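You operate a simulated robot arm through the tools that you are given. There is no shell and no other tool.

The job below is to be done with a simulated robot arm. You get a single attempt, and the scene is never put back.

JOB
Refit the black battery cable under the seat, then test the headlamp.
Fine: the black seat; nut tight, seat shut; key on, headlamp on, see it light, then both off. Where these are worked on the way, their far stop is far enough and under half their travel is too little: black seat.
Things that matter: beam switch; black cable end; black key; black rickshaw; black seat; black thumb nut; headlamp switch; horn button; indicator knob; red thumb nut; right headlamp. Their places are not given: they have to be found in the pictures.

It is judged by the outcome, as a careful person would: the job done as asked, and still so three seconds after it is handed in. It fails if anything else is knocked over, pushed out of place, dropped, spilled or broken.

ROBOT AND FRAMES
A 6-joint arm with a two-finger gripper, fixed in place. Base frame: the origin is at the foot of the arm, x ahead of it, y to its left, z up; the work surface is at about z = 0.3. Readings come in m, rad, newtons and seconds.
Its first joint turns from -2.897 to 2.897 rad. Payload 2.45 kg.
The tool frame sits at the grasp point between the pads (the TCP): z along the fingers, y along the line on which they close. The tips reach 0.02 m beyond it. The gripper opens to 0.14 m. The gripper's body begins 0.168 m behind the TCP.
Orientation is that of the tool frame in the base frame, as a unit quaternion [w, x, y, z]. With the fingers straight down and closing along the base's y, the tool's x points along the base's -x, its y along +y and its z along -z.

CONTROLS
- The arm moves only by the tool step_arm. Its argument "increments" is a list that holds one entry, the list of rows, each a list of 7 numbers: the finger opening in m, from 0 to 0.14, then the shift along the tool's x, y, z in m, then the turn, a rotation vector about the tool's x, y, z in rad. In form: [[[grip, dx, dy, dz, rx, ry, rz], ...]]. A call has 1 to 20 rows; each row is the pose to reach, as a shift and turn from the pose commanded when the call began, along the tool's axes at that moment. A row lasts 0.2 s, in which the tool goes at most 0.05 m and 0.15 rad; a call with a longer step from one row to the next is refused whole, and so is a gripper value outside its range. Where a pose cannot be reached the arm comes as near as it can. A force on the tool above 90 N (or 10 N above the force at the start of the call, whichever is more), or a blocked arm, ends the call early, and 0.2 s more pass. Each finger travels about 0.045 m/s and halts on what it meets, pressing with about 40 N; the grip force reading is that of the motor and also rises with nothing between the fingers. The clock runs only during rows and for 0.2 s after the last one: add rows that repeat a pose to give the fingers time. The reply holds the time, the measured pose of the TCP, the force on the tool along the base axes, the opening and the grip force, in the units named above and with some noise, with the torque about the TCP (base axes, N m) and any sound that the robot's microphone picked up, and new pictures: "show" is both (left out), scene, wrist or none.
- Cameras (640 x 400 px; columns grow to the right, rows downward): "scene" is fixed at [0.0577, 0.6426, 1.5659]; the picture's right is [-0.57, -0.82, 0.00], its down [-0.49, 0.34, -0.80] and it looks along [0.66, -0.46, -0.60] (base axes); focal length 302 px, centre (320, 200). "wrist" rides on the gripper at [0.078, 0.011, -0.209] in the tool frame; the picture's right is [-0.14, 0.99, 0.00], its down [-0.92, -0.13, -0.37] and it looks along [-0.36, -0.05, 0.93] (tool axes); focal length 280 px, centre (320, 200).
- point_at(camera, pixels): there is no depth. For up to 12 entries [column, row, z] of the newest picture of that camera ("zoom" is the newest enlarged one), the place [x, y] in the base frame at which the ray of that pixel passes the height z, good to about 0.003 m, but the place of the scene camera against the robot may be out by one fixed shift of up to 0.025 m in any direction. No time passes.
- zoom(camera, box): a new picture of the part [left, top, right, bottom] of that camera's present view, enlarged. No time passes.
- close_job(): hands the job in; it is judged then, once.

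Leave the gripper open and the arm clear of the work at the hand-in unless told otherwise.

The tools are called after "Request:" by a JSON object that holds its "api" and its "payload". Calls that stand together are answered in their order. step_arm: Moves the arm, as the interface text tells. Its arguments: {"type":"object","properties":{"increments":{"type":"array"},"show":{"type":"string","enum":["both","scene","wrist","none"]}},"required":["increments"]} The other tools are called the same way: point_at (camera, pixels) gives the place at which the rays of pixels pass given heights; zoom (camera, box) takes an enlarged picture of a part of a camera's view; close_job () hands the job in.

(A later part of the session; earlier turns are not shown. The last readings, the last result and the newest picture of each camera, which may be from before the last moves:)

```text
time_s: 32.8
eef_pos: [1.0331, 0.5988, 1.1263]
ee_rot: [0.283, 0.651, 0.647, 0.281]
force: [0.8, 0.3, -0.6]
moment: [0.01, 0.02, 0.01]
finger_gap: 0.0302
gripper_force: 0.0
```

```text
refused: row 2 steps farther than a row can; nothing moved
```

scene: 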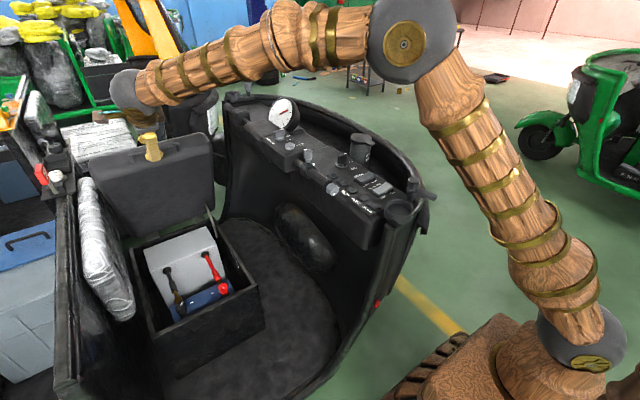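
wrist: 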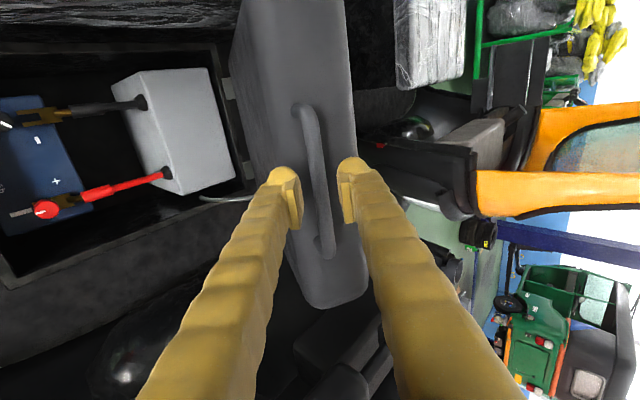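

Request:
{"api": "step_arm", "payload": {"increments": [[[0.06, 0, 0, -0.048, 0, 0, 0], [0.1, 0, -0.005, -0.095, 0, 0, 0], [0.14, 0, -0.045, -0.103, 0.13, 0, 0], [0.14, 0, -0.08, -0.106, 0.27, 0, 0], [0.14, 0, -0.115, -0.109, 0.41, 0, 0], [0.14, 0, -0.15, -0.112, 0.55, 0, 0], [0.14, 0, -0.185, -0.116, 0.69, 0, 0], [0.14, 0, -0.214, -0.119, 0.823, 0, 0], [0.14, 0, -0.214, -0.119, 0.823, 0, 0]]]}}

Request:
{"api": "zoom", "payload": {"camera": "scene", "box": [90, 190, 290, 350]}}

```text
time_s: 34.8
eef_pos: [0.8006, 0.6015, 1.0518]
ee_rot: [-0.001, 0.709, 0.705, -0.001]
force: [-0.4, 0.4, 0.0]
moment: [0.04, 0.0, -0.02]
finger_gap: 0.1398
gripper_force: 0.0
```

scene: 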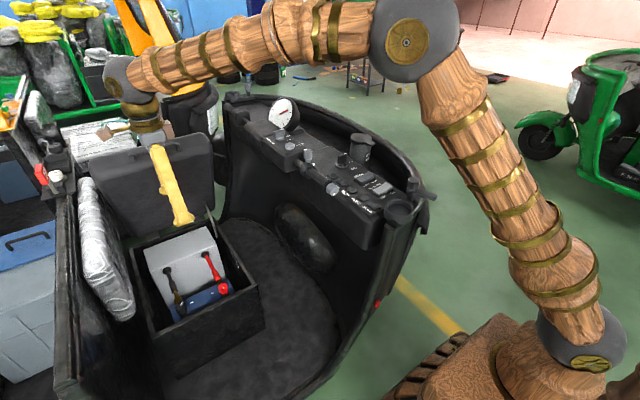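
wrist: 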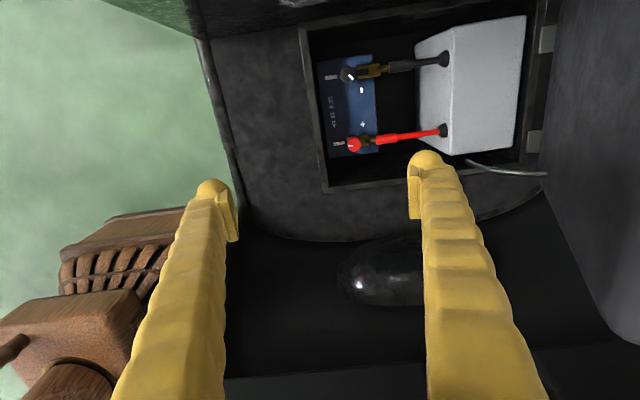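

```text
2.50 times, centred on (190, 270) of scene
```

zoom: 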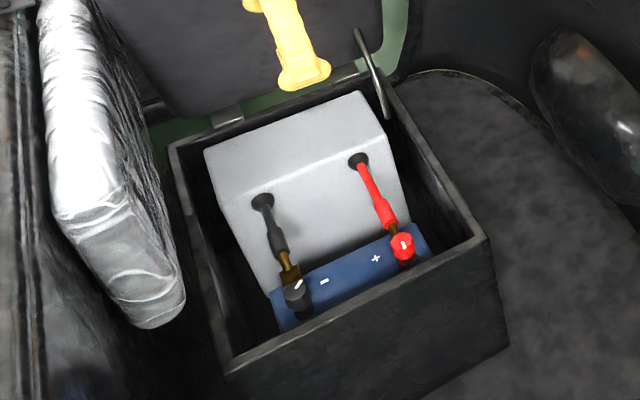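

Request:
{"api": "zoom", "payload": {"camera": "wrist", "box": [310, 40, 460, 170]}}

Request:
{"api": "zoom", "payload": {"camera": "scene", "box": [155, 250, 245, 325]}}

Request:
{"api": "point_at", "payload": {"camera": "wrist", "pixels": [[348, 75, 0.5], [348, 75, 0.55], [348, 75, 0.6], [354, 144, 0.5], [354, 144, 0.55], [354, 144, 0.6], [372, 72, 0.5], [372, 72, 0.55], [302, 30, 0.6], [330, 190, 0.6]]}}

Request:
{"api": "point_at", "payload": {"camera": "scene", "pixels": [[179, 305, 0.5], [179, 305, 0.55], [179, 305, 0.6], [223, 288, 0.5], [223, 288, 0.55], [223, 288, 0.6]]}}

```text
3.08 times, centred on (385, 105) of wrist
```

zoom: 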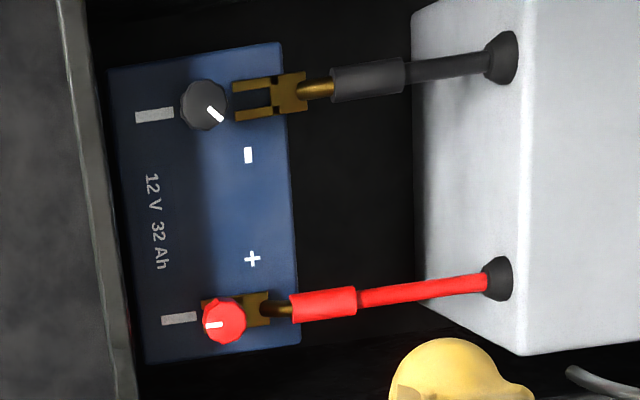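

```text
5.33 times, centred on (200, 288) of scene
```

zoom: 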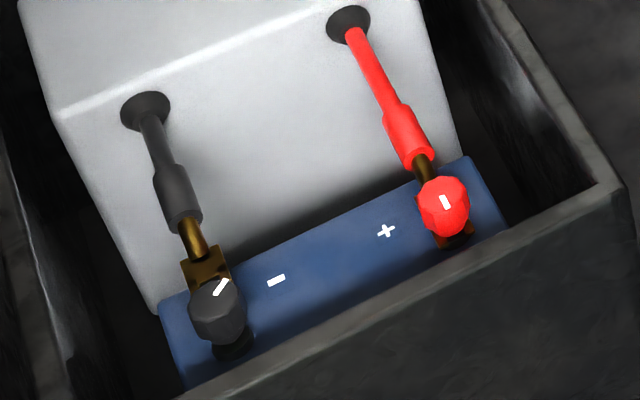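

```text
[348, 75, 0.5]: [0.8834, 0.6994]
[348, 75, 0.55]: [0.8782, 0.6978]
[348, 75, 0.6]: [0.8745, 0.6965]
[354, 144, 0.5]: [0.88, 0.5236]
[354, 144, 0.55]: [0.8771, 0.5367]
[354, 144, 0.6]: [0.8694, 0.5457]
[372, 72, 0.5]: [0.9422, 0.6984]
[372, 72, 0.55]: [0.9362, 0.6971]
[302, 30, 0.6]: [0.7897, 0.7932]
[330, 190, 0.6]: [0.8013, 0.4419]
```

```text
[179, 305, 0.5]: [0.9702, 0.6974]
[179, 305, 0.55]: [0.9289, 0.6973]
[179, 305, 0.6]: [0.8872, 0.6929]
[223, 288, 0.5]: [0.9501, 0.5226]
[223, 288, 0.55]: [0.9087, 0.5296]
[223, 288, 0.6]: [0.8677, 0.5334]
```

The black fork (brass, opening toward −x) lies pulled back from the black nut at about (0.877, 0.697, 0.60). The red nut's white mark points at its grey line, while the black nut's mark points diagonally, so it's loose. I'll roll the tool back so it closes along y and move in for a better look.

Request:
{"api": "step_arm", "payload": {"increments": [[[0.14, 0.005, 0, 0.01, 0, 0, -0.143], [0.14, 0.01, 0, 0.02, 0, 0, -0.286], [0.14, 0.015, -0.004, 0.03, 0, 0, -0.429], [0.14, 0.02, -0.008, 0.04, 0, 0, -0.571], [0.14, 0.025, -0.01, 0.05, 0, 0, -0.714], [0.14, 0.03, -0.012, 0.06, 0, 0, -0.857], [0.14, 0.035, -0.014, 0.07, 0, 0, -1.0], [0.14, 0.04, -0.016, 0.08, 0, 0, -1.143], [0.14, 0.045, -0.018, 0.09, 0, 0, -1.286], [0.14, 0.05, -0.02, 0.1, 0, 0, -1.428], [0.14, 0.055, -0.02, 0.1, 0, 0, -1.571], [0.14, 0.055, -0.02, 0.1, 0, 0, -1.571]]]}}

Request:
{"api": "zoom", "payload": {"camera": "wrist", "box": [230, 150, 430, 300]}}

```text
time_s: 37.4
eef_pos: [0.78, 0.6558, 0.9522]
ee_rot: [-0.001, 0.003, 1.0, -0.002]
force: [0.6, 0.0, -1.1]
moment: [0.02, -0.01, -0.02]
finger_gap: 0.1401
gripper_force: 0.0
```

scene: 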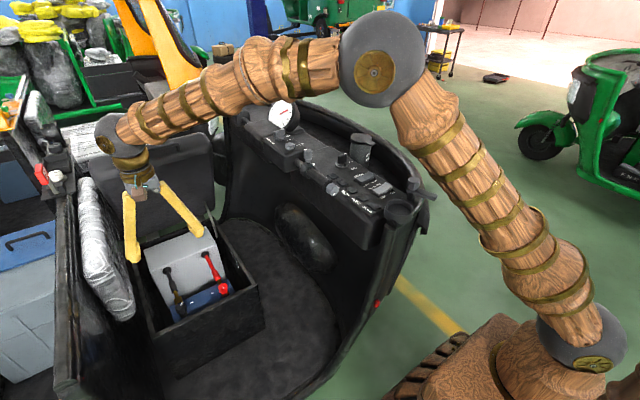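
wrist: 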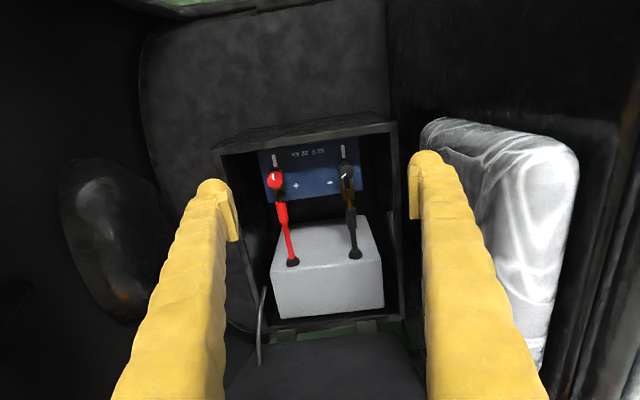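

```text
2.67 times, centred on (330, 225) of wrist
```

zoom: 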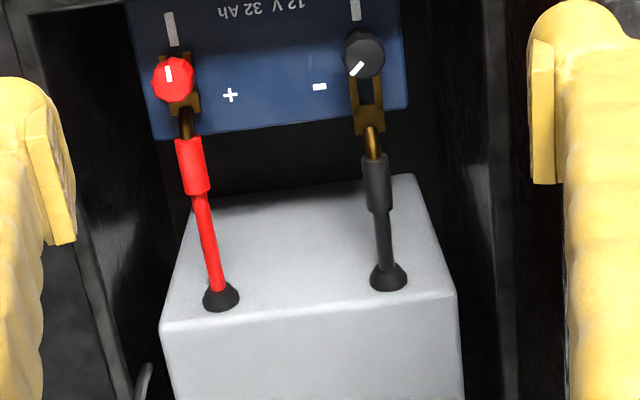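

I'll check how far the backrest protrudes before going lower on that side.

Request:
{"api": "point_at", "payload": {"camera": "wrist", "pixels": [[422, 130, 0.7], [422, 130, 0.9], [570, 150, 0.9], [570, 150, 1.0], [535, 365, 0.7], [535, 365, 0.9], [395, 128, 0.6], [215, 150, 0.6], [402, 318, 0.6], [346, 170, 0.53], [352, 190, 0.52], [355, 208, 0.52]]}}

Request:
{"api": "point_at", "payload": {"camera": "scene", "pixels": [[85, 180, 0.9], [85, 180, 1.0], [103, 180, 0.9], [103, 180, 1.0], [125, 318, 0.7], [80, 190, 1.0]]}}

```text
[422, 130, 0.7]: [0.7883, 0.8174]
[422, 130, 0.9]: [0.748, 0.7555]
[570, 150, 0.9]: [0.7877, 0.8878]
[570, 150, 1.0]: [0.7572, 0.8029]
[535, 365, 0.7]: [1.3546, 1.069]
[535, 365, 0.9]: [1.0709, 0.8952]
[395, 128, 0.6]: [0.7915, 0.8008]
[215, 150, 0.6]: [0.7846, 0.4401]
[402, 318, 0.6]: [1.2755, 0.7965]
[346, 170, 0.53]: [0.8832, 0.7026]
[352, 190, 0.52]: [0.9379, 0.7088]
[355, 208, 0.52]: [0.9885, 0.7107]
```

```text
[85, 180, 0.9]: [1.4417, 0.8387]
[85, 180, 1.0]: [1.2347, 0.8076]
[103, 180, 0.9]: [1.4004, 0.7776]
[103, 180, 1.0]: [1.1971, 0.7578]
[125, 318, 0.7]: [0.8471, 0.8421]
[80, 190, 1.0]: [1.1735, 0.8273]
```

The backrest face stays at about y 0.81 or more, so there is room. I'll lower to z 0.77 above the battery with the gap reduced to 0.08.

Request:
{"api": "step_arm", "payload": {"increments": [[[0.12, -0.005, 0.01, 0.045, 0, 0, 0], [0.1, -0.01, 0.02, 0.09, 0, 0, 0], [0.08, -0.02, 0.03, 0.135, 0, 0, 0], [0.08, -0.025, 0.03, 0.18, 0, 0, 0], [0.08, -0.025, 0.03, 0.18, 0, 0, 0]]]}}

Request:
{"api": "zoom", "payload": {"camera": "wrist", "box": [220, 100, 420, 250]}}

```text
time_s: 38.6
eef_pos: [0.8053, 0.6845, 0.7721]
ee_rot: [-0.001, 0.003, 1.0, -0.001]
force: [-0.2, 0.0, 0.1]
moment: [0.0, 0.01, -0.02]
finger_gap: 0.0797
gripper_force: 0.0
```

scene: 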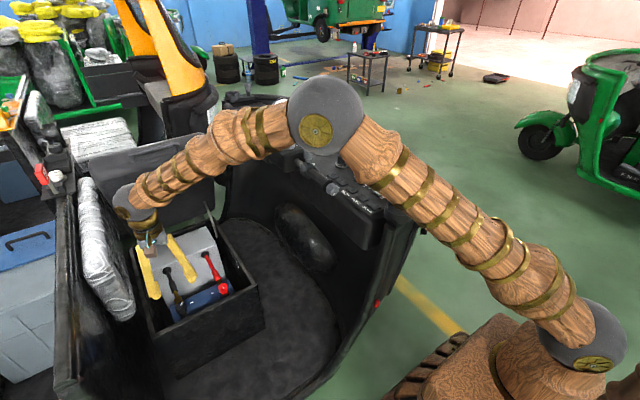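
wrist: 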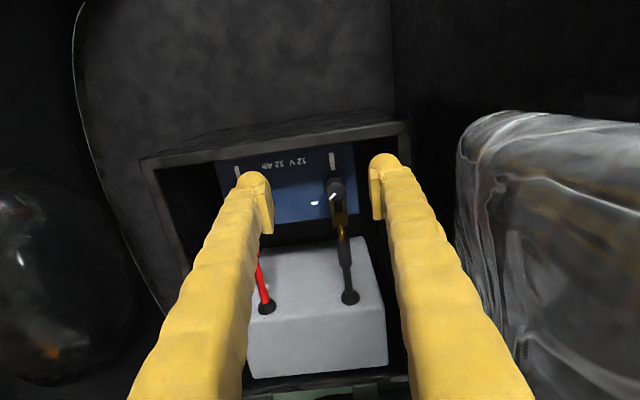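

```text
2.67 times, centred on (320, 175) of wrist
```

zoom: 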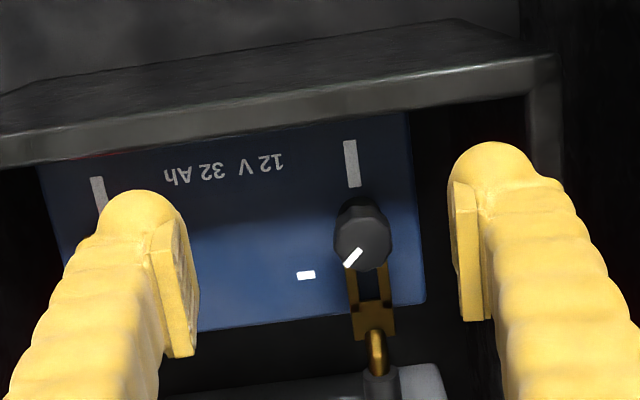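

The nut top is at about (0.882, 0.70, 0.54). The black sleeve is centred near (1.013, 0.708, 0.51), and the fork needs to move roughly 0.05 m toward −x. I'll move over the sleeve to refine that.

Request:
{"api": "step_arm", "payload": {"increments": [[[0.07, -0.04, 0.005, 0.02, 0, 0, 0], [0.07, -0.08, 0.01, 0.04, 0, 0, 0], [0.07, -0.12, 0.016, 0.06, 0, 0, 0], [0.07, -0.125, 0.016, 0.07, 0, 0, 0], [0.07, -0.125, 0.016, 0.07, 0, 0, 0]]]}}

Request:
{"api": "zoom", "payload": {"camera": "wrist", "box": [220, 80, 420, 230]}}

```text
time_s: 39.8
eef_pos: [0.9299, 0.6984, 0.7006]
ee_rot: [-0.001, 0.003, 1.0, -0.001]
force: [-1.2, -0.8, 0.2]
moment: [-0.01, 0.02, -0.01]
finger_gap: 0.0702
gripper_force: 0.1
```

scene: 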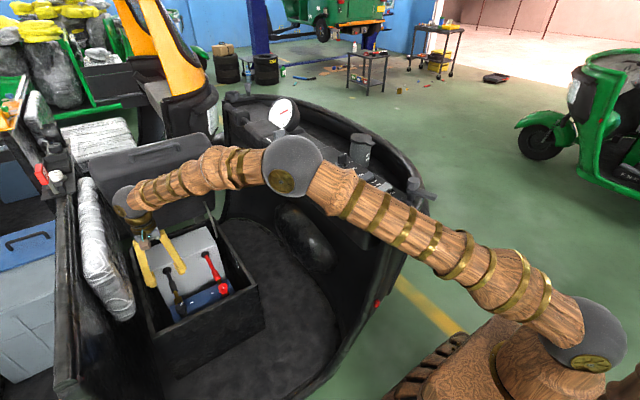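
wrist: 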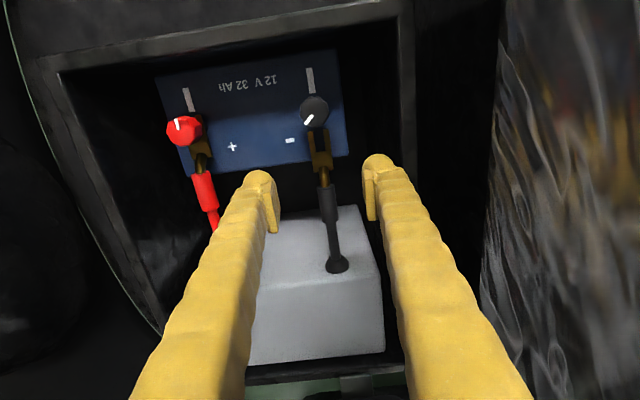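

```text
2.67 times, centred on (320, 155) of wrist
```

zoom: 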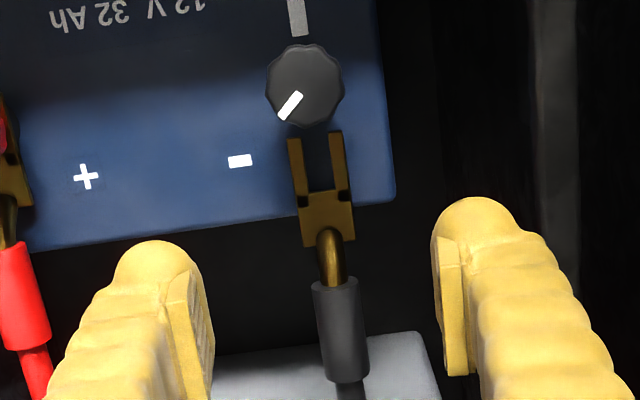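

The sleeve spans x 0.986–1.047 at y 0.70, z 0.51. Gripping it at x 1.02 keeps the fingers off the battery, whose edge is at 0.948. I'll move above and descend with the gap at 0.06.

Request:
{"api": "step_arm", "payload": {"increments": [[[0.06, -0.04, 0.001, 0.02, 0, 0, 0], [0.06, -0.08, 0.002, 0.04, 0, 0, 0], [0.06, -0.09, 0.002, 0.07, 0, 0, 0], [0.06, -0.09, 0.002, 0.1, 0, 0, 0], [0.06, -0.09, 0.002, 0.13, 0, 0, 0], [0.06, -0.09, 0.002, 0.16, 0, 0, 0], [0.06, -0.09, 0.002, 0.188, 0, 0, 0], [0.06, -0.09, 0.002, 0.188, 0, 0, 0]]]}}

Request:
{"api": "zoom", "payload": {"camera": "wrist", "box": [220, 40, 420, 240]}}

```text
time_s: 41.6
eef_pos: [1.0201, 0.6993, 0.5136]
ee_rot: [-0.001, 0.004, 1.0, -0.001]
force: [-0.2, 0.2, -0.6]
moment: [0.0, 0.02, 0.02]
finger_gap: 0.0603
gripper_force: 0.0
```

scene: 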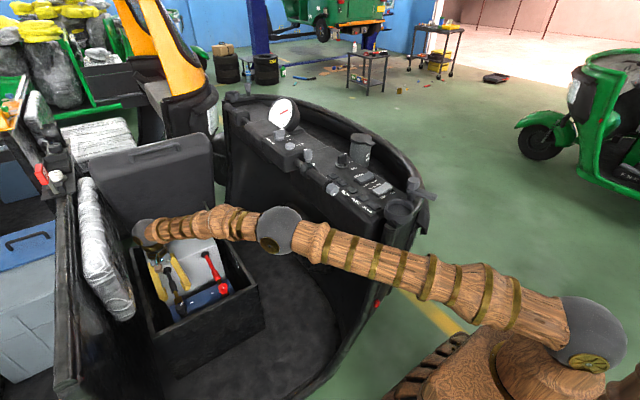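
wrist: 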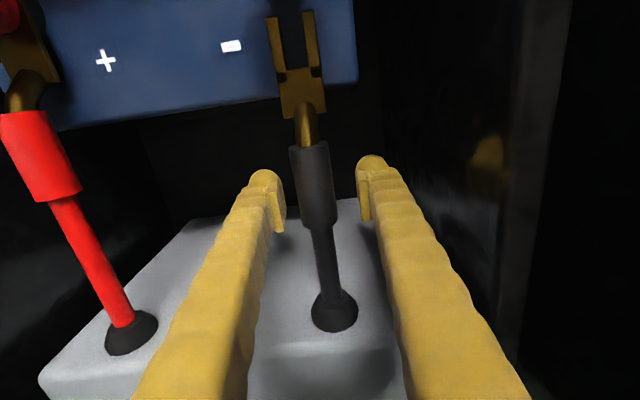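

```text
2.00 times, centred on (320, 140) of wrist
```

zoom: 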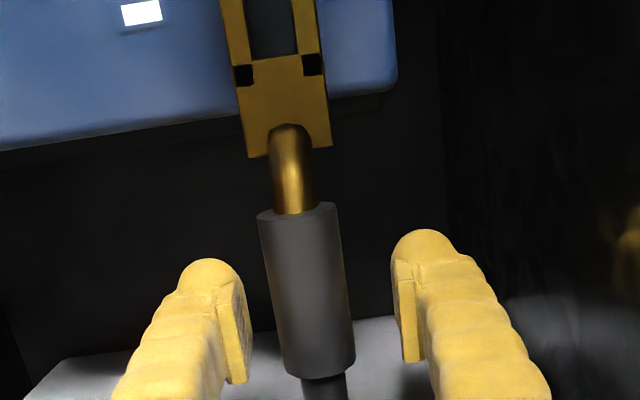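

Comparing these views puts the cable slightly higher (z about 0.545) than first thought. I'll raise 2 cm so the pads are level with the sleeve, then close on it.

Request:
{"api": "step_arm", "payload": {"increments": [[[0.06, 0, -0.001, -0.012, 0, 0, 0], [0.045, 0, -0.001, -0.024, 0, 0, 0], [0.03, 0, -0.001, -0.024, 0, 0, 0], [0.015, 0, -0.001, -0.024, 0, 0, 0], [0.01, 0, -0.001, -0.024, 0, 0, 0], [0.01, 0, -0.001, -0.024, 0, 0, 0]]]}}

Request:
{"api": "zoom", "payload": {"camera": "wrist", "box": [220, 40, 420, 240]}}

```text
time_s: 43.0
eef_pos: [1.021, 0.6987, 0.537]
ee_rot: [-0.001, 0.003, 1.0, -0.001]
force: [-0.1, -6.1, 0.5]
moment: [0.12, 0.1, 0.24]
finger_gap: 0.0188
gripper_force: 43.8
```

scene: 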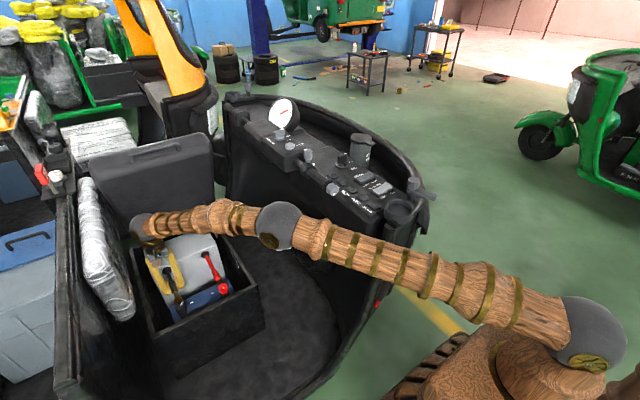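
wrist: 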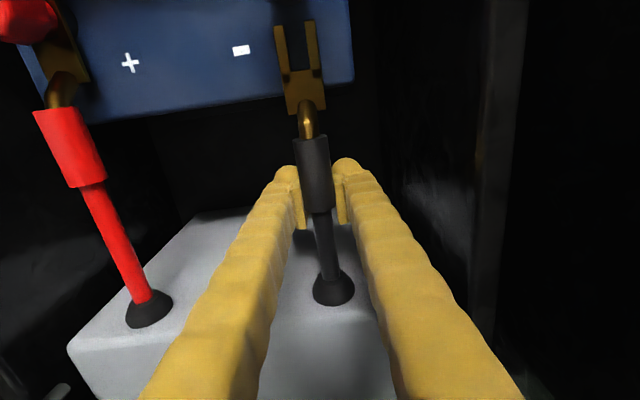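

```text
2.00 times, centred on (320, 140) of wrist
```

zoom: 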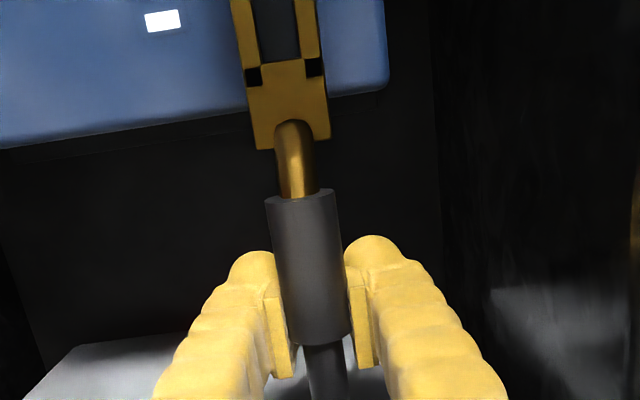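

Gripped (gap 0.0188, 44 N). Now I'll slide it toward −x, 2 cm first.

Request:
{"api": "step_arm", "payload": {"increments": [[[0.01, 0.005, 0, 0, 0, 0, 0], [0.01, 0.01, 0, 0, 0, 0, 0], [0.01, 0.015, 0, 0, 0, 0, 0], [0.01, 0.02, 0, 0, 0, 0, 0], [0.01, 0.02, 0, 0, 0, 0, 0]]]}}

Request:
{"api": "zoom", "payload": {"camera": "wrist", "box": [220, 0, 420, 200]}}

```text
time_s: 44.2
eef_pos: [0.9998, 0.7007, 0.5372]
ee_rot: [-0.001, 0.004, 1.0, -0.001]
force: [0.1, -0.1, 9.4]
moment: [0.01, -0.1, 0.19]
finger_gap: 0.0187
gripper_force: 44.2
```

scene: 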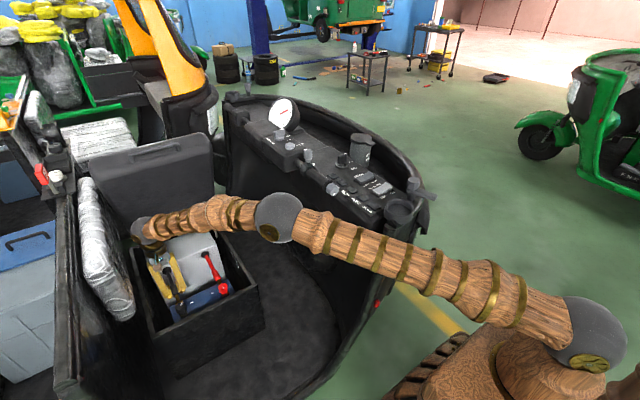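
wrist: 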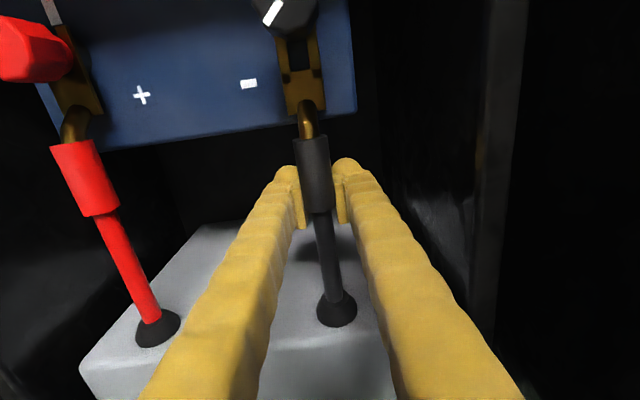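

```text
2.00 times, centred on (320, 100) of wrist
```

zoom: 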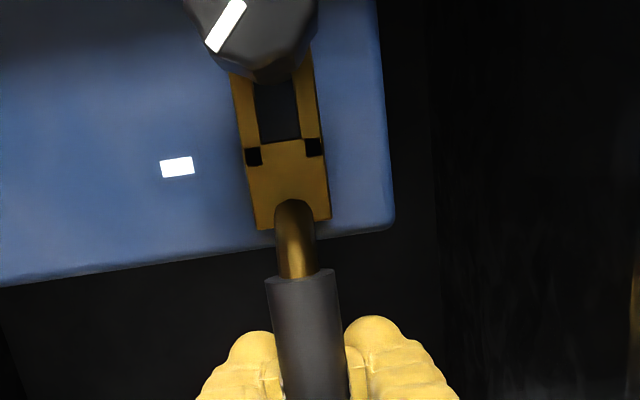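

It slides smoothly and the tines are going under the nut. I'll continue another 2.5 cm.

Request:
{"api": "step_arm", "payload": {"increments": [[[0.01, 0.005, 0, 0, 0, 0, 0], [0.01, 0.01, 0, 0, 0, 0, 0], [0.01, 0.015, 0, 0, 0, 0, 0], [0.01, 0.02, 0, 0, 0, 0, 0], [0.01, 0.024, 0, 0, 0, 0, 0], [0.01, 0.024, 0, 0, 0, 0, 0]]]}}

Request:
{"api": "zoom", "payload": {"camera": "wrist", "box": [220, 0, 420, 200]}}

Request:
{"api": "zoom", "payload": {"camera": "scene", "box": [145, 240, 245, 325]}}

```text
time_s: 45.6
eef_pos: [0.9781, 0.6993, 0.5373]
ee_rot: [0.0, 0.003, 1.0, 0.0]
force: [45.1, 13.1, -3.0]
moment: [-0.25, 0.72, 0.06]
finger_gap: 0.0192
gripper_force: 43.9
```

scene: 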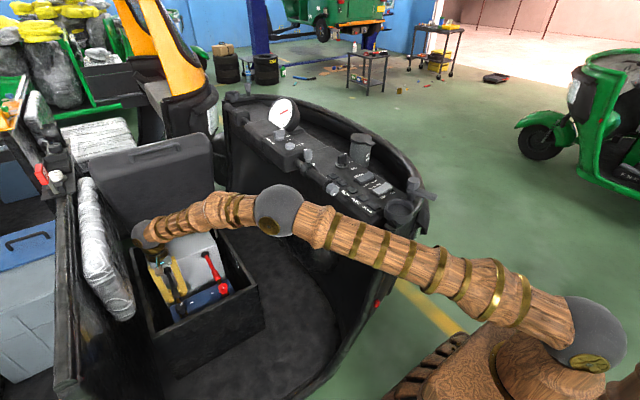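
wrist: 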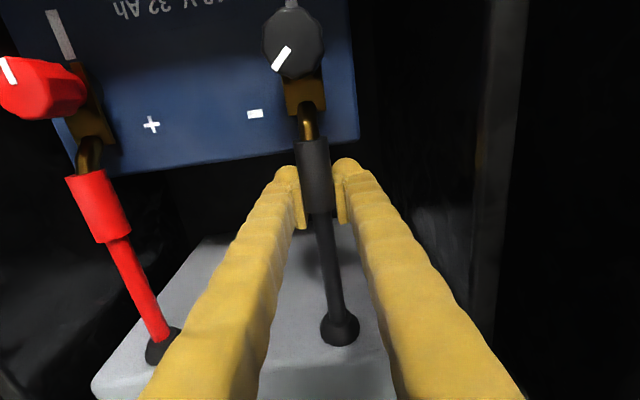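

```text
2.00 times, centred on (320, 100) of wrist
```

zoom: 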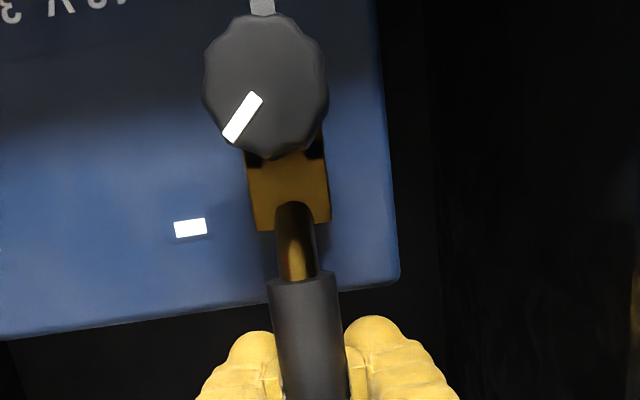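

```text
4.71 times, centred on (195, 282) of scene
```

zoom: 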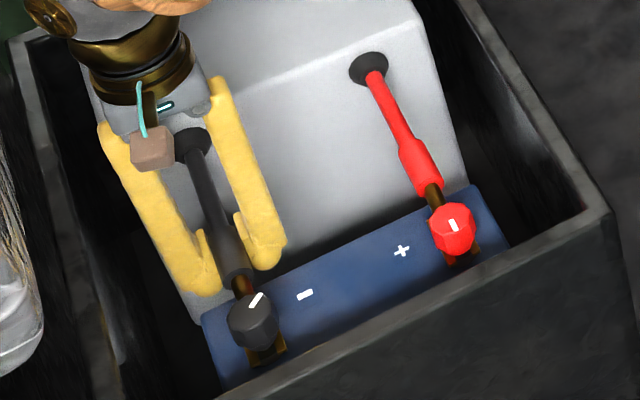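

Resistance (45 N) came after 4.3 cm of travel, with the fork's crotch at the stud and the tines showing in front of the nut, the same as on the red side. It's seated. I'll release, rise, and look.

Request:
{"api": "step_arm", "payload": {"increments": [[[0.03, -0.001, 0, 0, 0, 0, 0], [0.05, -0.001, 0, 0, 0, 0, 0], [0.05, -0.001, 0, -0.02, 0, 0, 0], [0.05, -0.001, 0, -0.05, 0, 0, 0], [0.05, 0.0, 0, -0.09, 0, 0, 0], [0.06, 0.02, 0, -0.13, 0, 0, 0], [0.07, 0.045, 0, -0.165, 0, 0, 0], [0.07, 0.045, 0, -0.165, 0, 0, 0]]]}}

Request:
{"api": "zoom", "payload": {"camera": "wrist", "box": [220, 60, 420, 210]}}

Request:
{"api": "zoom", "payload": {"camera": "scene", "box": [145, 240, 245, 325]}}

```text
time_s: 47.4
eef_pos: [0.9324, 0.7015, 0.7025]
ee_rot: [-0.002, 0.004, 1.0, -0.001]
force: [0.2, 0.6, 0.1]
moment: [0.05, 0.01, 0.0]
finger_gap: 0.0699
gripper_force: 0.1
```

scene: 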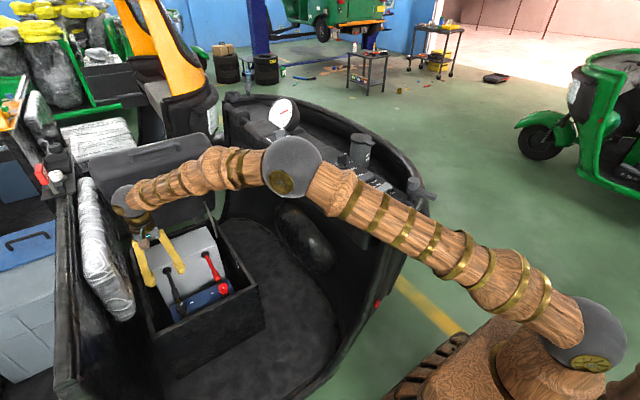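
wrist: 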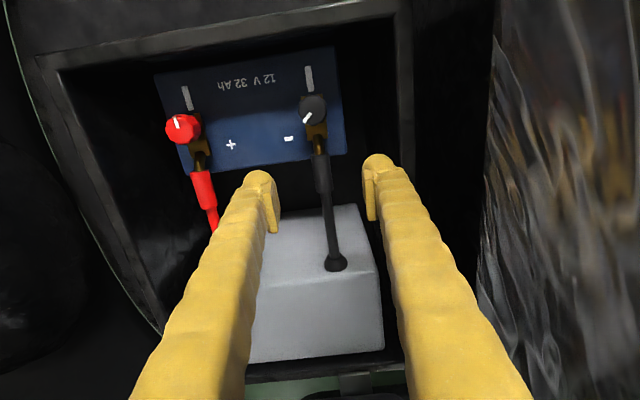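

```text
2.67 times, centred on (320, 135) of wrist
```

zoom: 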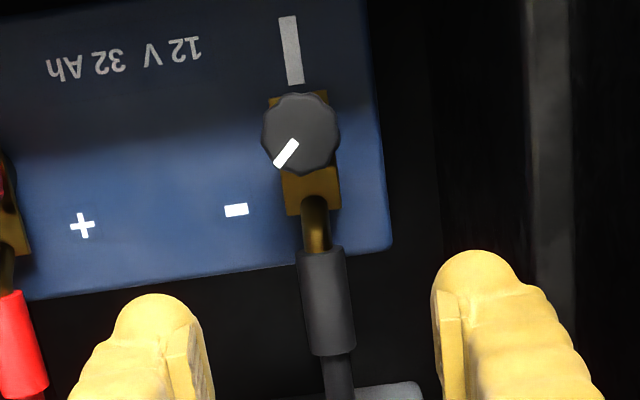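

```text
4.71 times, centred on (195, 282) of scene
```

zoom: 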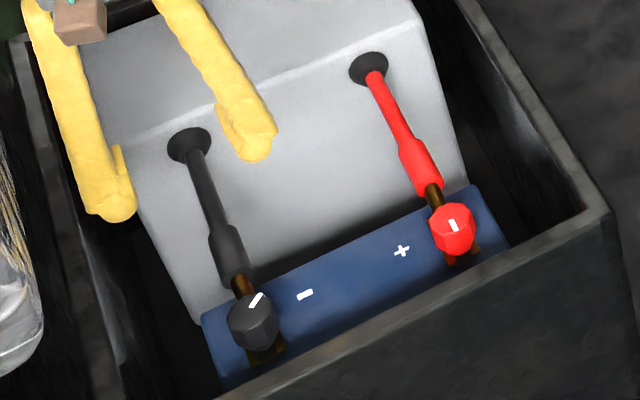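

The fork is fully under the nut, with its tine tips visible past the nut. The nut's mark points to about 7 o'clock and its grey line is at 12, so tightening needs roughly 140° clockwise seen from above (positive about tool z). I'll hover above the nut to check centring.

Request:
{"api": "step_arm", "payload": {"increments": [[[0.06, 0.03, -0.001, 0.02, 0, 0, 0], [0.06, 0.058, -0.0015, 0.04, 0, 0, 0], [0.06, 0.058, -0.0015, 0.07, 0, 0, 0], [0.06, 0.058, -0.0015, 0.082, 0, 0, 0], [0.06, 0.058, -0.0015, 0.082, 0, 0, 0]]], "show": "wrist"}}

Request:
{"api": "zoom", "payload": {"camera": "wrist", "box": [240, 110, 400, 250]}}

```text
time_s: 48.6
eef_pos: [0.8748, 0.6993, 0.62]
ee_rot: [-0.001, 0.004, 1.0, -0.001]
force: [0.0, -0.1, 0.5]
moment: [0.01, 0.01, -0.03]
finger_gap: 0.06
gripper_force: 0.0
```

wrist: 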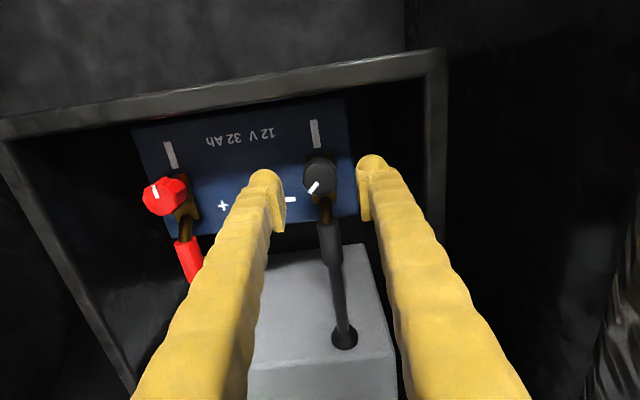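

```text
2.86 times, centred on (320, 180) of wrist
```

zoom: 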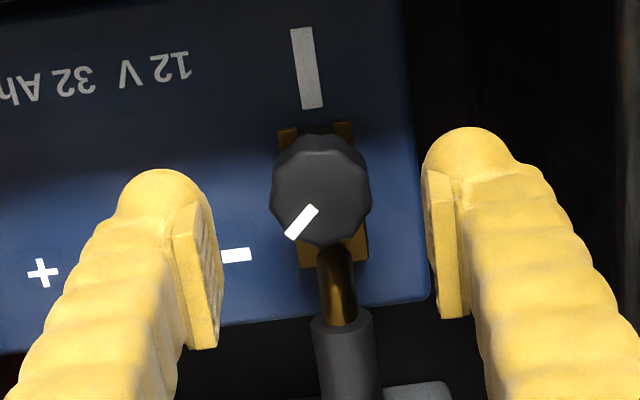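

The nut is centred between the fingers (top about z 0.566). I'll lower 5.5 cm and close on it.

Request:
{"api": "step_arm", "payload": {"increments": [[[0.06, 0, 0, 0.02, 0, 0, 0], [0.06, 0, 0, 0.04, 0, 0, 0], [0.06, 0, 0, 0.055, 0, 0, 0], [0.045, 0, 0, 0.055, 0, 0, 0], [0.03, 0, 0, 0.055, 0, 0, 0], [0.015, 0, 0, 0.055, 0, 0, 0], [0.015, 0, 0, 0.055, 0, 0, 0]]], "show": "wrist"}}

Request:
{"api": "zoom", "payload": {"camera": "wrist", "box": [240, 110, 400, 250]}}

Request:
{"api": "zoom", "payload": {"camera": "scene", "box": [145, 240, 245, 325]}}

```text
time_s: 50.2
eef_pos: [0.8723, 0.7, 0.5651]
ee_rot: [-0.001, 0.002, 1.0, -0.001]
force: [2.7, 22.8, -6.7]
moment: [0.23, -0.05, 0.04]
finger_gap: 0.033
gripper_force: 38.8
```

wrist: 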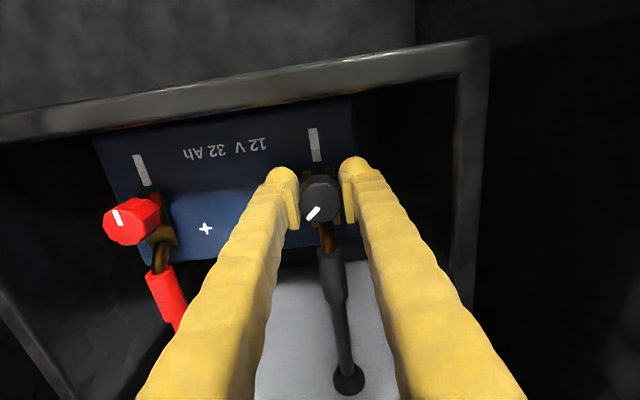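

```text
2.86 times, centred on (320, 180) of wrist
```

zoom: 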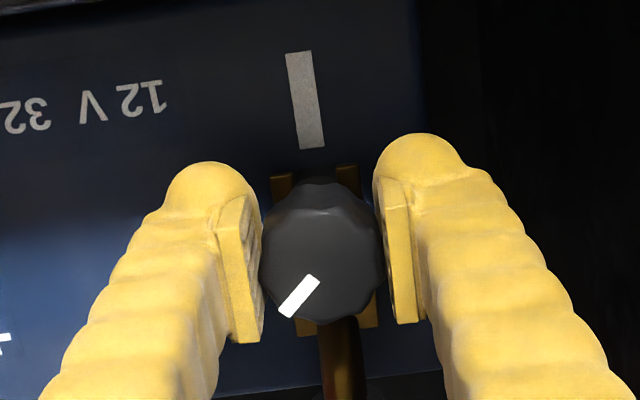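

```text
4.71 times, centred on (195, 282) of scene
```

zoom: 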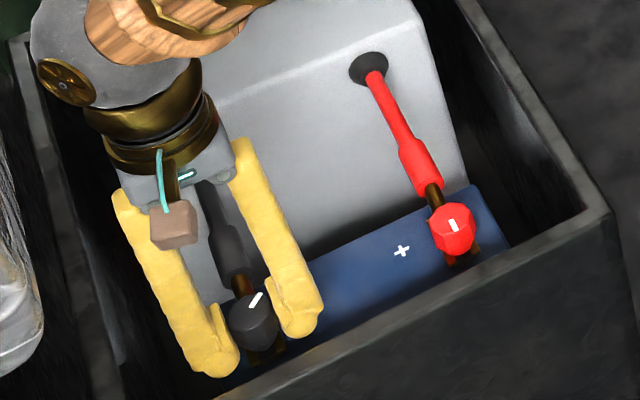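

Gripped (gap 0.033). There is a slight +y load, so I'll shift 1 mm and turn clockwise by 0.7 rad as a first stroke, watching torque and the mark.

Request:
{"api": "step_arm", "payload": {"increments": [[[0.015, 0, 0.001, 0, 0, 0, 0.1], [0.015, 0, 0.001, 0, 0, 0, 0.2], [0.015, 0, 0.001, 0, 0, 0, 0.3], [0.015, 0, 0.001, 0, 0, 0, 0.4], [0.015, 0, 0.001, 0, 0, 0, 0.5], [0.015, 0, 0.001, 0, 0, 0, 0.6], [0.015, 0, 0.001, 0, 0, 0, 0.7], [0.015, 0, 0.001, 0, 0, 0, 0.7]]], "show": "wrist"}}

Request:
{"api": "zoom", "payload": {"camera": "wrist", "box": [240, 110, 400, 250]}}

Request:
{"api": "zoom", "payload": {"camera": "scene", "box": [145, 240, 245, 325]}}

```text
time_s: 52.0
eef_pos: [0.8725, 0.7012, 0.5659]
ee_rot: [0.0, 0.345, 0.938, -0.001]
force: [23.8, 46.4, -20.2]
moment: [0.39, -0.12, 0.12]
finger_gap: 0.0325
gripper_force: 44.8
```

wrist: 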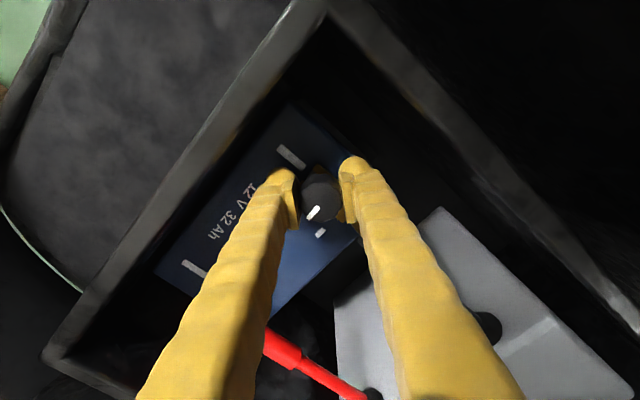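

```text
2.86 times, centred on (320, 180) of wrist
```

zoom: 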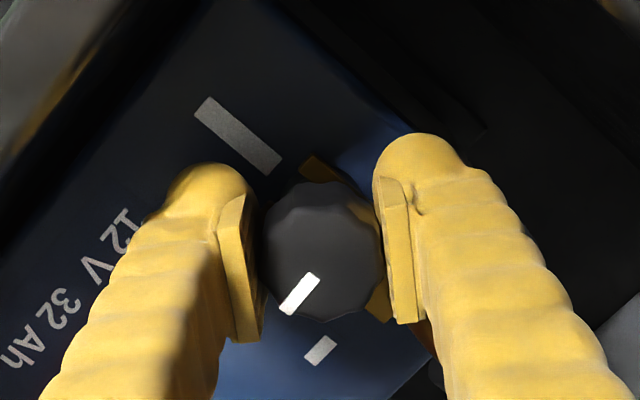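

```text
4.71 times, centred on (195, 282) of scene
```

zoom: 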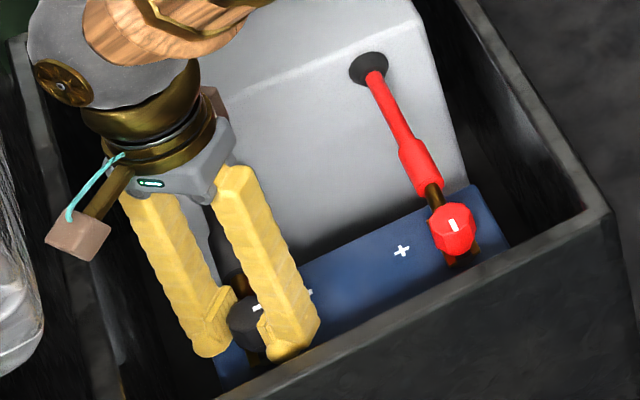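

The nut turned with the gripper: the mark stayed put relative to the fingers while the battery's grey line rotated in view. About 110° remains. I'll open, lift clear, rotate back by 1.9 rad, and look.

Request:
{"api": "step_arm", "payload": {"increments": [[[0.05, 0, 0.002, 0, 0, 0, 0], [0.06, 0, 0.0025, 0, 0, 0, 0], [0.06, 0, 0.0025, -0.035, 0, 0, 0], [0.06, 0, 0.0025, -0.045, 0, 0, -0.136], [0.06, 0, 0.0025, -0.045, 0, 0, -0.271], [0.06, 0, 0.0025, -0.045, 0, 0, -0.407], [0.06, 0, 0.0025, -0.045, 0, 0, -0.543], [0.06, 0, 0.0025, -0.045, 0, 0, -0.679], [0.06, 0, 0.0025, -0.045, 0, 0, -0.814], [0.06, 0, 0.0025, -0.045, 0, 0, -0.95], [0.06, 0, 0.0025, -0.045, 0, 0, -1.086], [0.06, 0, 0.0025, -0.045, 0, 0, -1.221], [0.06, 0, 0.0025, -0.045, 0, 0, -1.357], [0.06, 0, 0.0025, -0.045, 0, 0, -1.493], [0.06, 0, 0.0025, -0.045, 0, 0, -1.629], [0.06, 0, 0.0025, -0.045, 0, 0, -1.764], [0.06, 0, 0.0025, -0.045, 0, 0, -1.9], [0.06, 0, 0.0025, -0.045, 0, 0, -1.9]]]}}

Request:
{"api": "zoom", "payload": {"camera": "wrist", "box": [240, 110, 400, 250]}}

```text
time_s: 55.8
eef_pos: [0.8741, 0.7027, 0.61]
ee_rot: [-0.003, -0.563, 0.826, 0.0]
force: [-0.6, 0.1, 0.3]
moment: [0.02, -0.01, 0.0]
finger_gap: 0.06
gripper_force: 0.0
```

scene: 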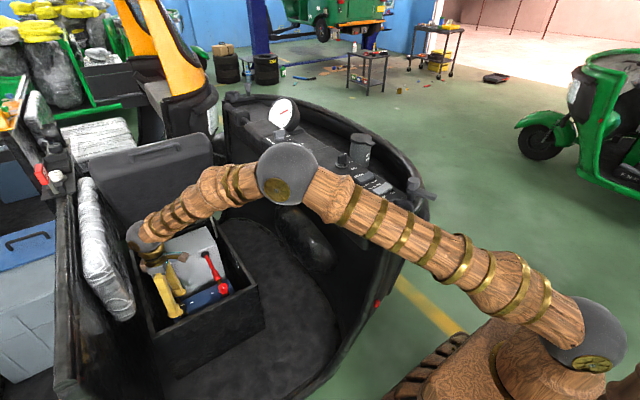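
wrist: 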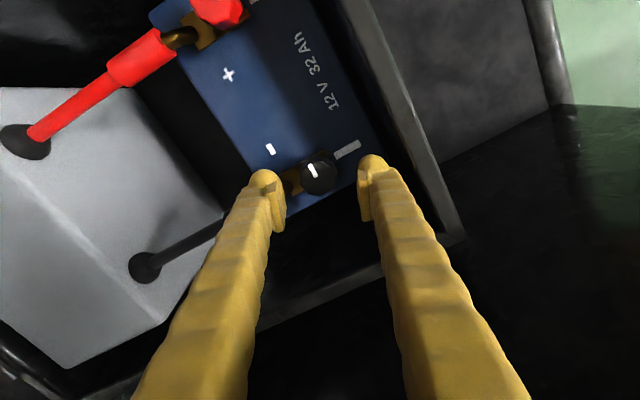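

```text
2.86 times, centred on (320, 180) of wrist
```

zoom: 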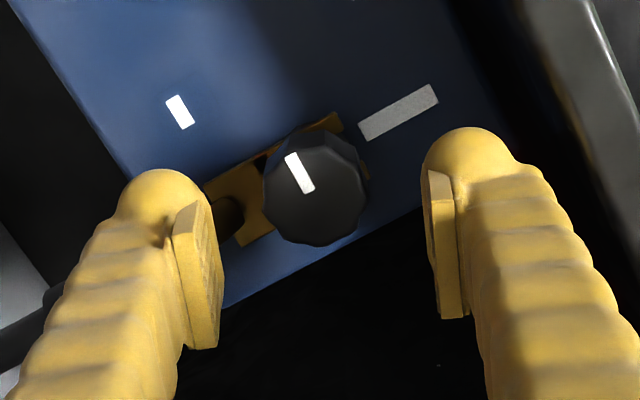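

About 88° remains by the marks. To keep the fingers clear of the brass barrel I'll start from a less rotated angle: turn forward 0.45 rad, lower, and close.

Request:
{"api": "step_arm", "payload": {"increments": [[[0.06, 0, 0, 0, 0, 0, 0.15], [0.06, 0, 0, 0, 0, 0, 0.3], [0.06, 0, 0, 0, 0, 0, 0.45], [0.06, 0, 0, 0.02, 0, 0, 0.45], [0.06, 0, 0, 0.04, 0, 0, 0.45], [0.06, 0, 0, 0.045, 0, 0, 0.45], [0.045, 0, 0, 0.045, 0, 0, 0.45], [0.03, 0, 0, 0.045, 0, 0, 0.45], [0.015, 0, 0, 0.045, 0, 0, 0.45], [0.015, 0, 0, 0.045, 0, 0, 0.45]]], "show": "wrist"}}

Request:
{"api": "zoom", "payload": {"camera": "wrist", "box": [240, 110, 400, 250]}}

```text
time_s: 58.0
eef_pos: [0.8753, 0.6998, 0.565]
ee_rot: [0.0, -0.364, 0.932, -0.001]
force: [26.4, -29.5, -2.8]
moment: [-0.31, -0.22, 0.08]
finger_gap: 0.0327
gripper_force: 36.2
```

wrist: 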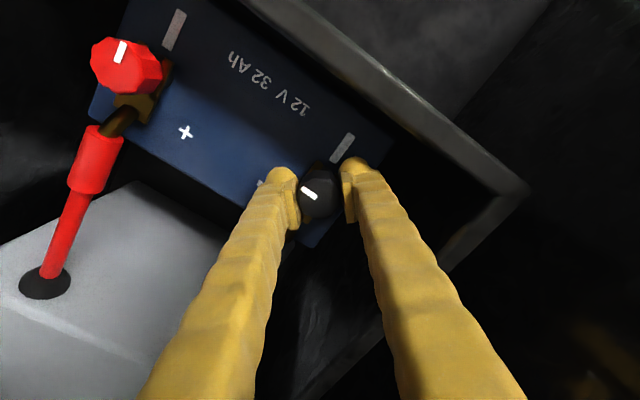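

```text
2.86 times, centred on (320, 180) of wrist
```

zoom: 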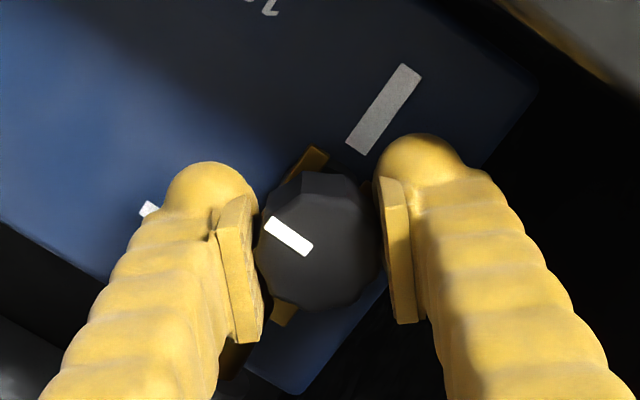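

Gripped again. Now I'll turn clockwise another 1.55 rad, with a 1.5 mm centring correction.

Request:
{"api": "step_arm", "payload": {"increments": [[[0.015, 0, -0.0015, 0, 0, 0, 0.12], [0.015, 0, -0.0015, 0, 0, 0, 0.24], [0.015, 0, -0.0015, 0, 0, 0, 0.36], [0.015, 0, -0.0015, 0, 0, 0, 0.48], [0.015, 0, -0.0015, 0, 0, 0, 0.6], [0.015, 0, -0.0015, 0, 0, 0, 0.72], [0.015, 0, -0.0015, 0, 0, 0, 0.84], [0.015, 0, -0.0015, 0, 0, 0, 0.96], [0.015, 0, -0.0015, 0, 0, 0, 1.08], [0.015, 0, -0.0015, 0, 0, 0, 1.2], [0.015, 0, -0.0015, 0, 0, 0, 1.3], [0.015, 0, -0.0015, 0, 0, 0, 1.38], [0.015, 0, -0.0015, 0, 0, 0, 1.38]]], "show": "wrist"}}

Request:
{"api": "zoom", "payload": {"camera": "wrist", "box": [240, 110, 400, 250]}}

```text
time_s: 60.8
eef_pos: [0.8738, 0.701, 0.5631]
ee_rot: [-0.001, 0.313, 0.95, -0.002]
force: [-7.9, -41.1, -30.1]
moment: [-0.23, -0.05, -0.03]
finger_gap: 0.0325
gripper_force: 44.6
```

wrist: 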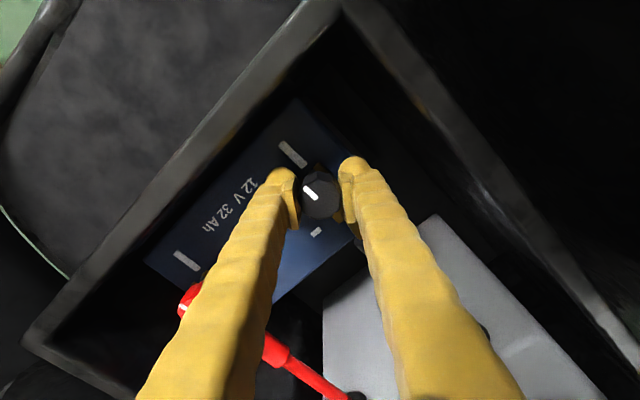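

```text
2.86 times, centred on (320, 180) of wrist
```

zoom: 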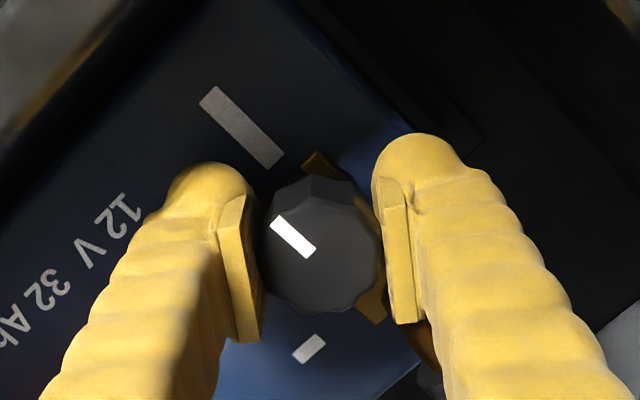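

The mark is now parallel to the grey line. I'll turn a little further to feel whether there is a stop (tight) here.

Request:
{"api": "step_arm", "payload": {"increments": [[[0.01, 0, 0.0015, 0, 0, 0, 0.06], [0.01, 0, 0.0015, 0, 0, 0, 0.12], [0.01, 0, 0.0015, 0, 0, 0, 0.18], [0.01, 0, 0.0015, 0, 0, 0, 0.22], [0.01, 0, 0.0015, 0, 0, 0, 0.22]]], "show": "wrist"}}

Request:
{"api": "zoom", "payload": {"camera": "wrist", "box": [240, 110, 400, 250]}}

```text
time_s: 62.0
eef_pos: [0.8746, 0.7008, 0.5649]
ee_rot: [-0.001, 0.416, 0.91, -0.003]
force: [-27.9, -65.9, -11.1]
moment: [-0.65, 0.16, 0.43]
finger_gap: 0.033
gripper_force: 44.3
```

wrist: 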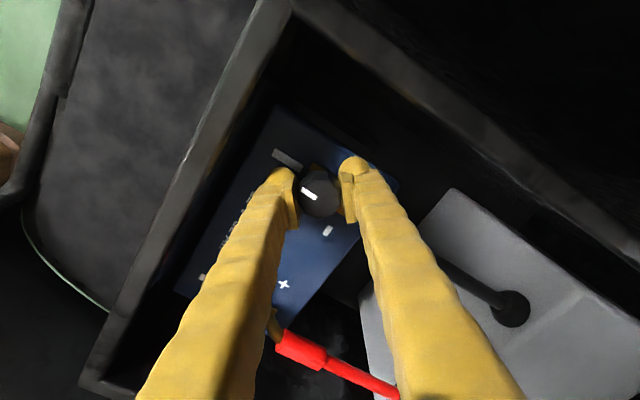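

```text
2.86 times, centred on (320, 180) of wrist
```

zoom: 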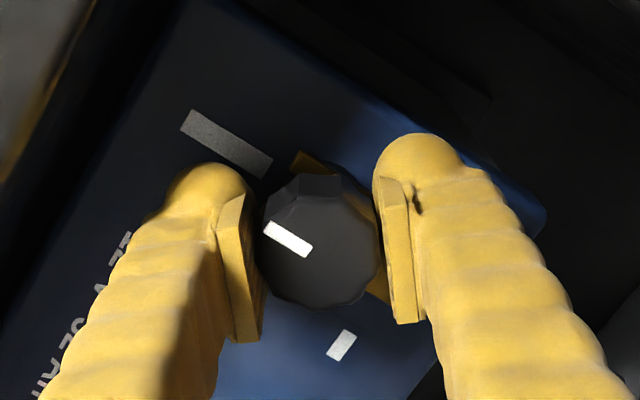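

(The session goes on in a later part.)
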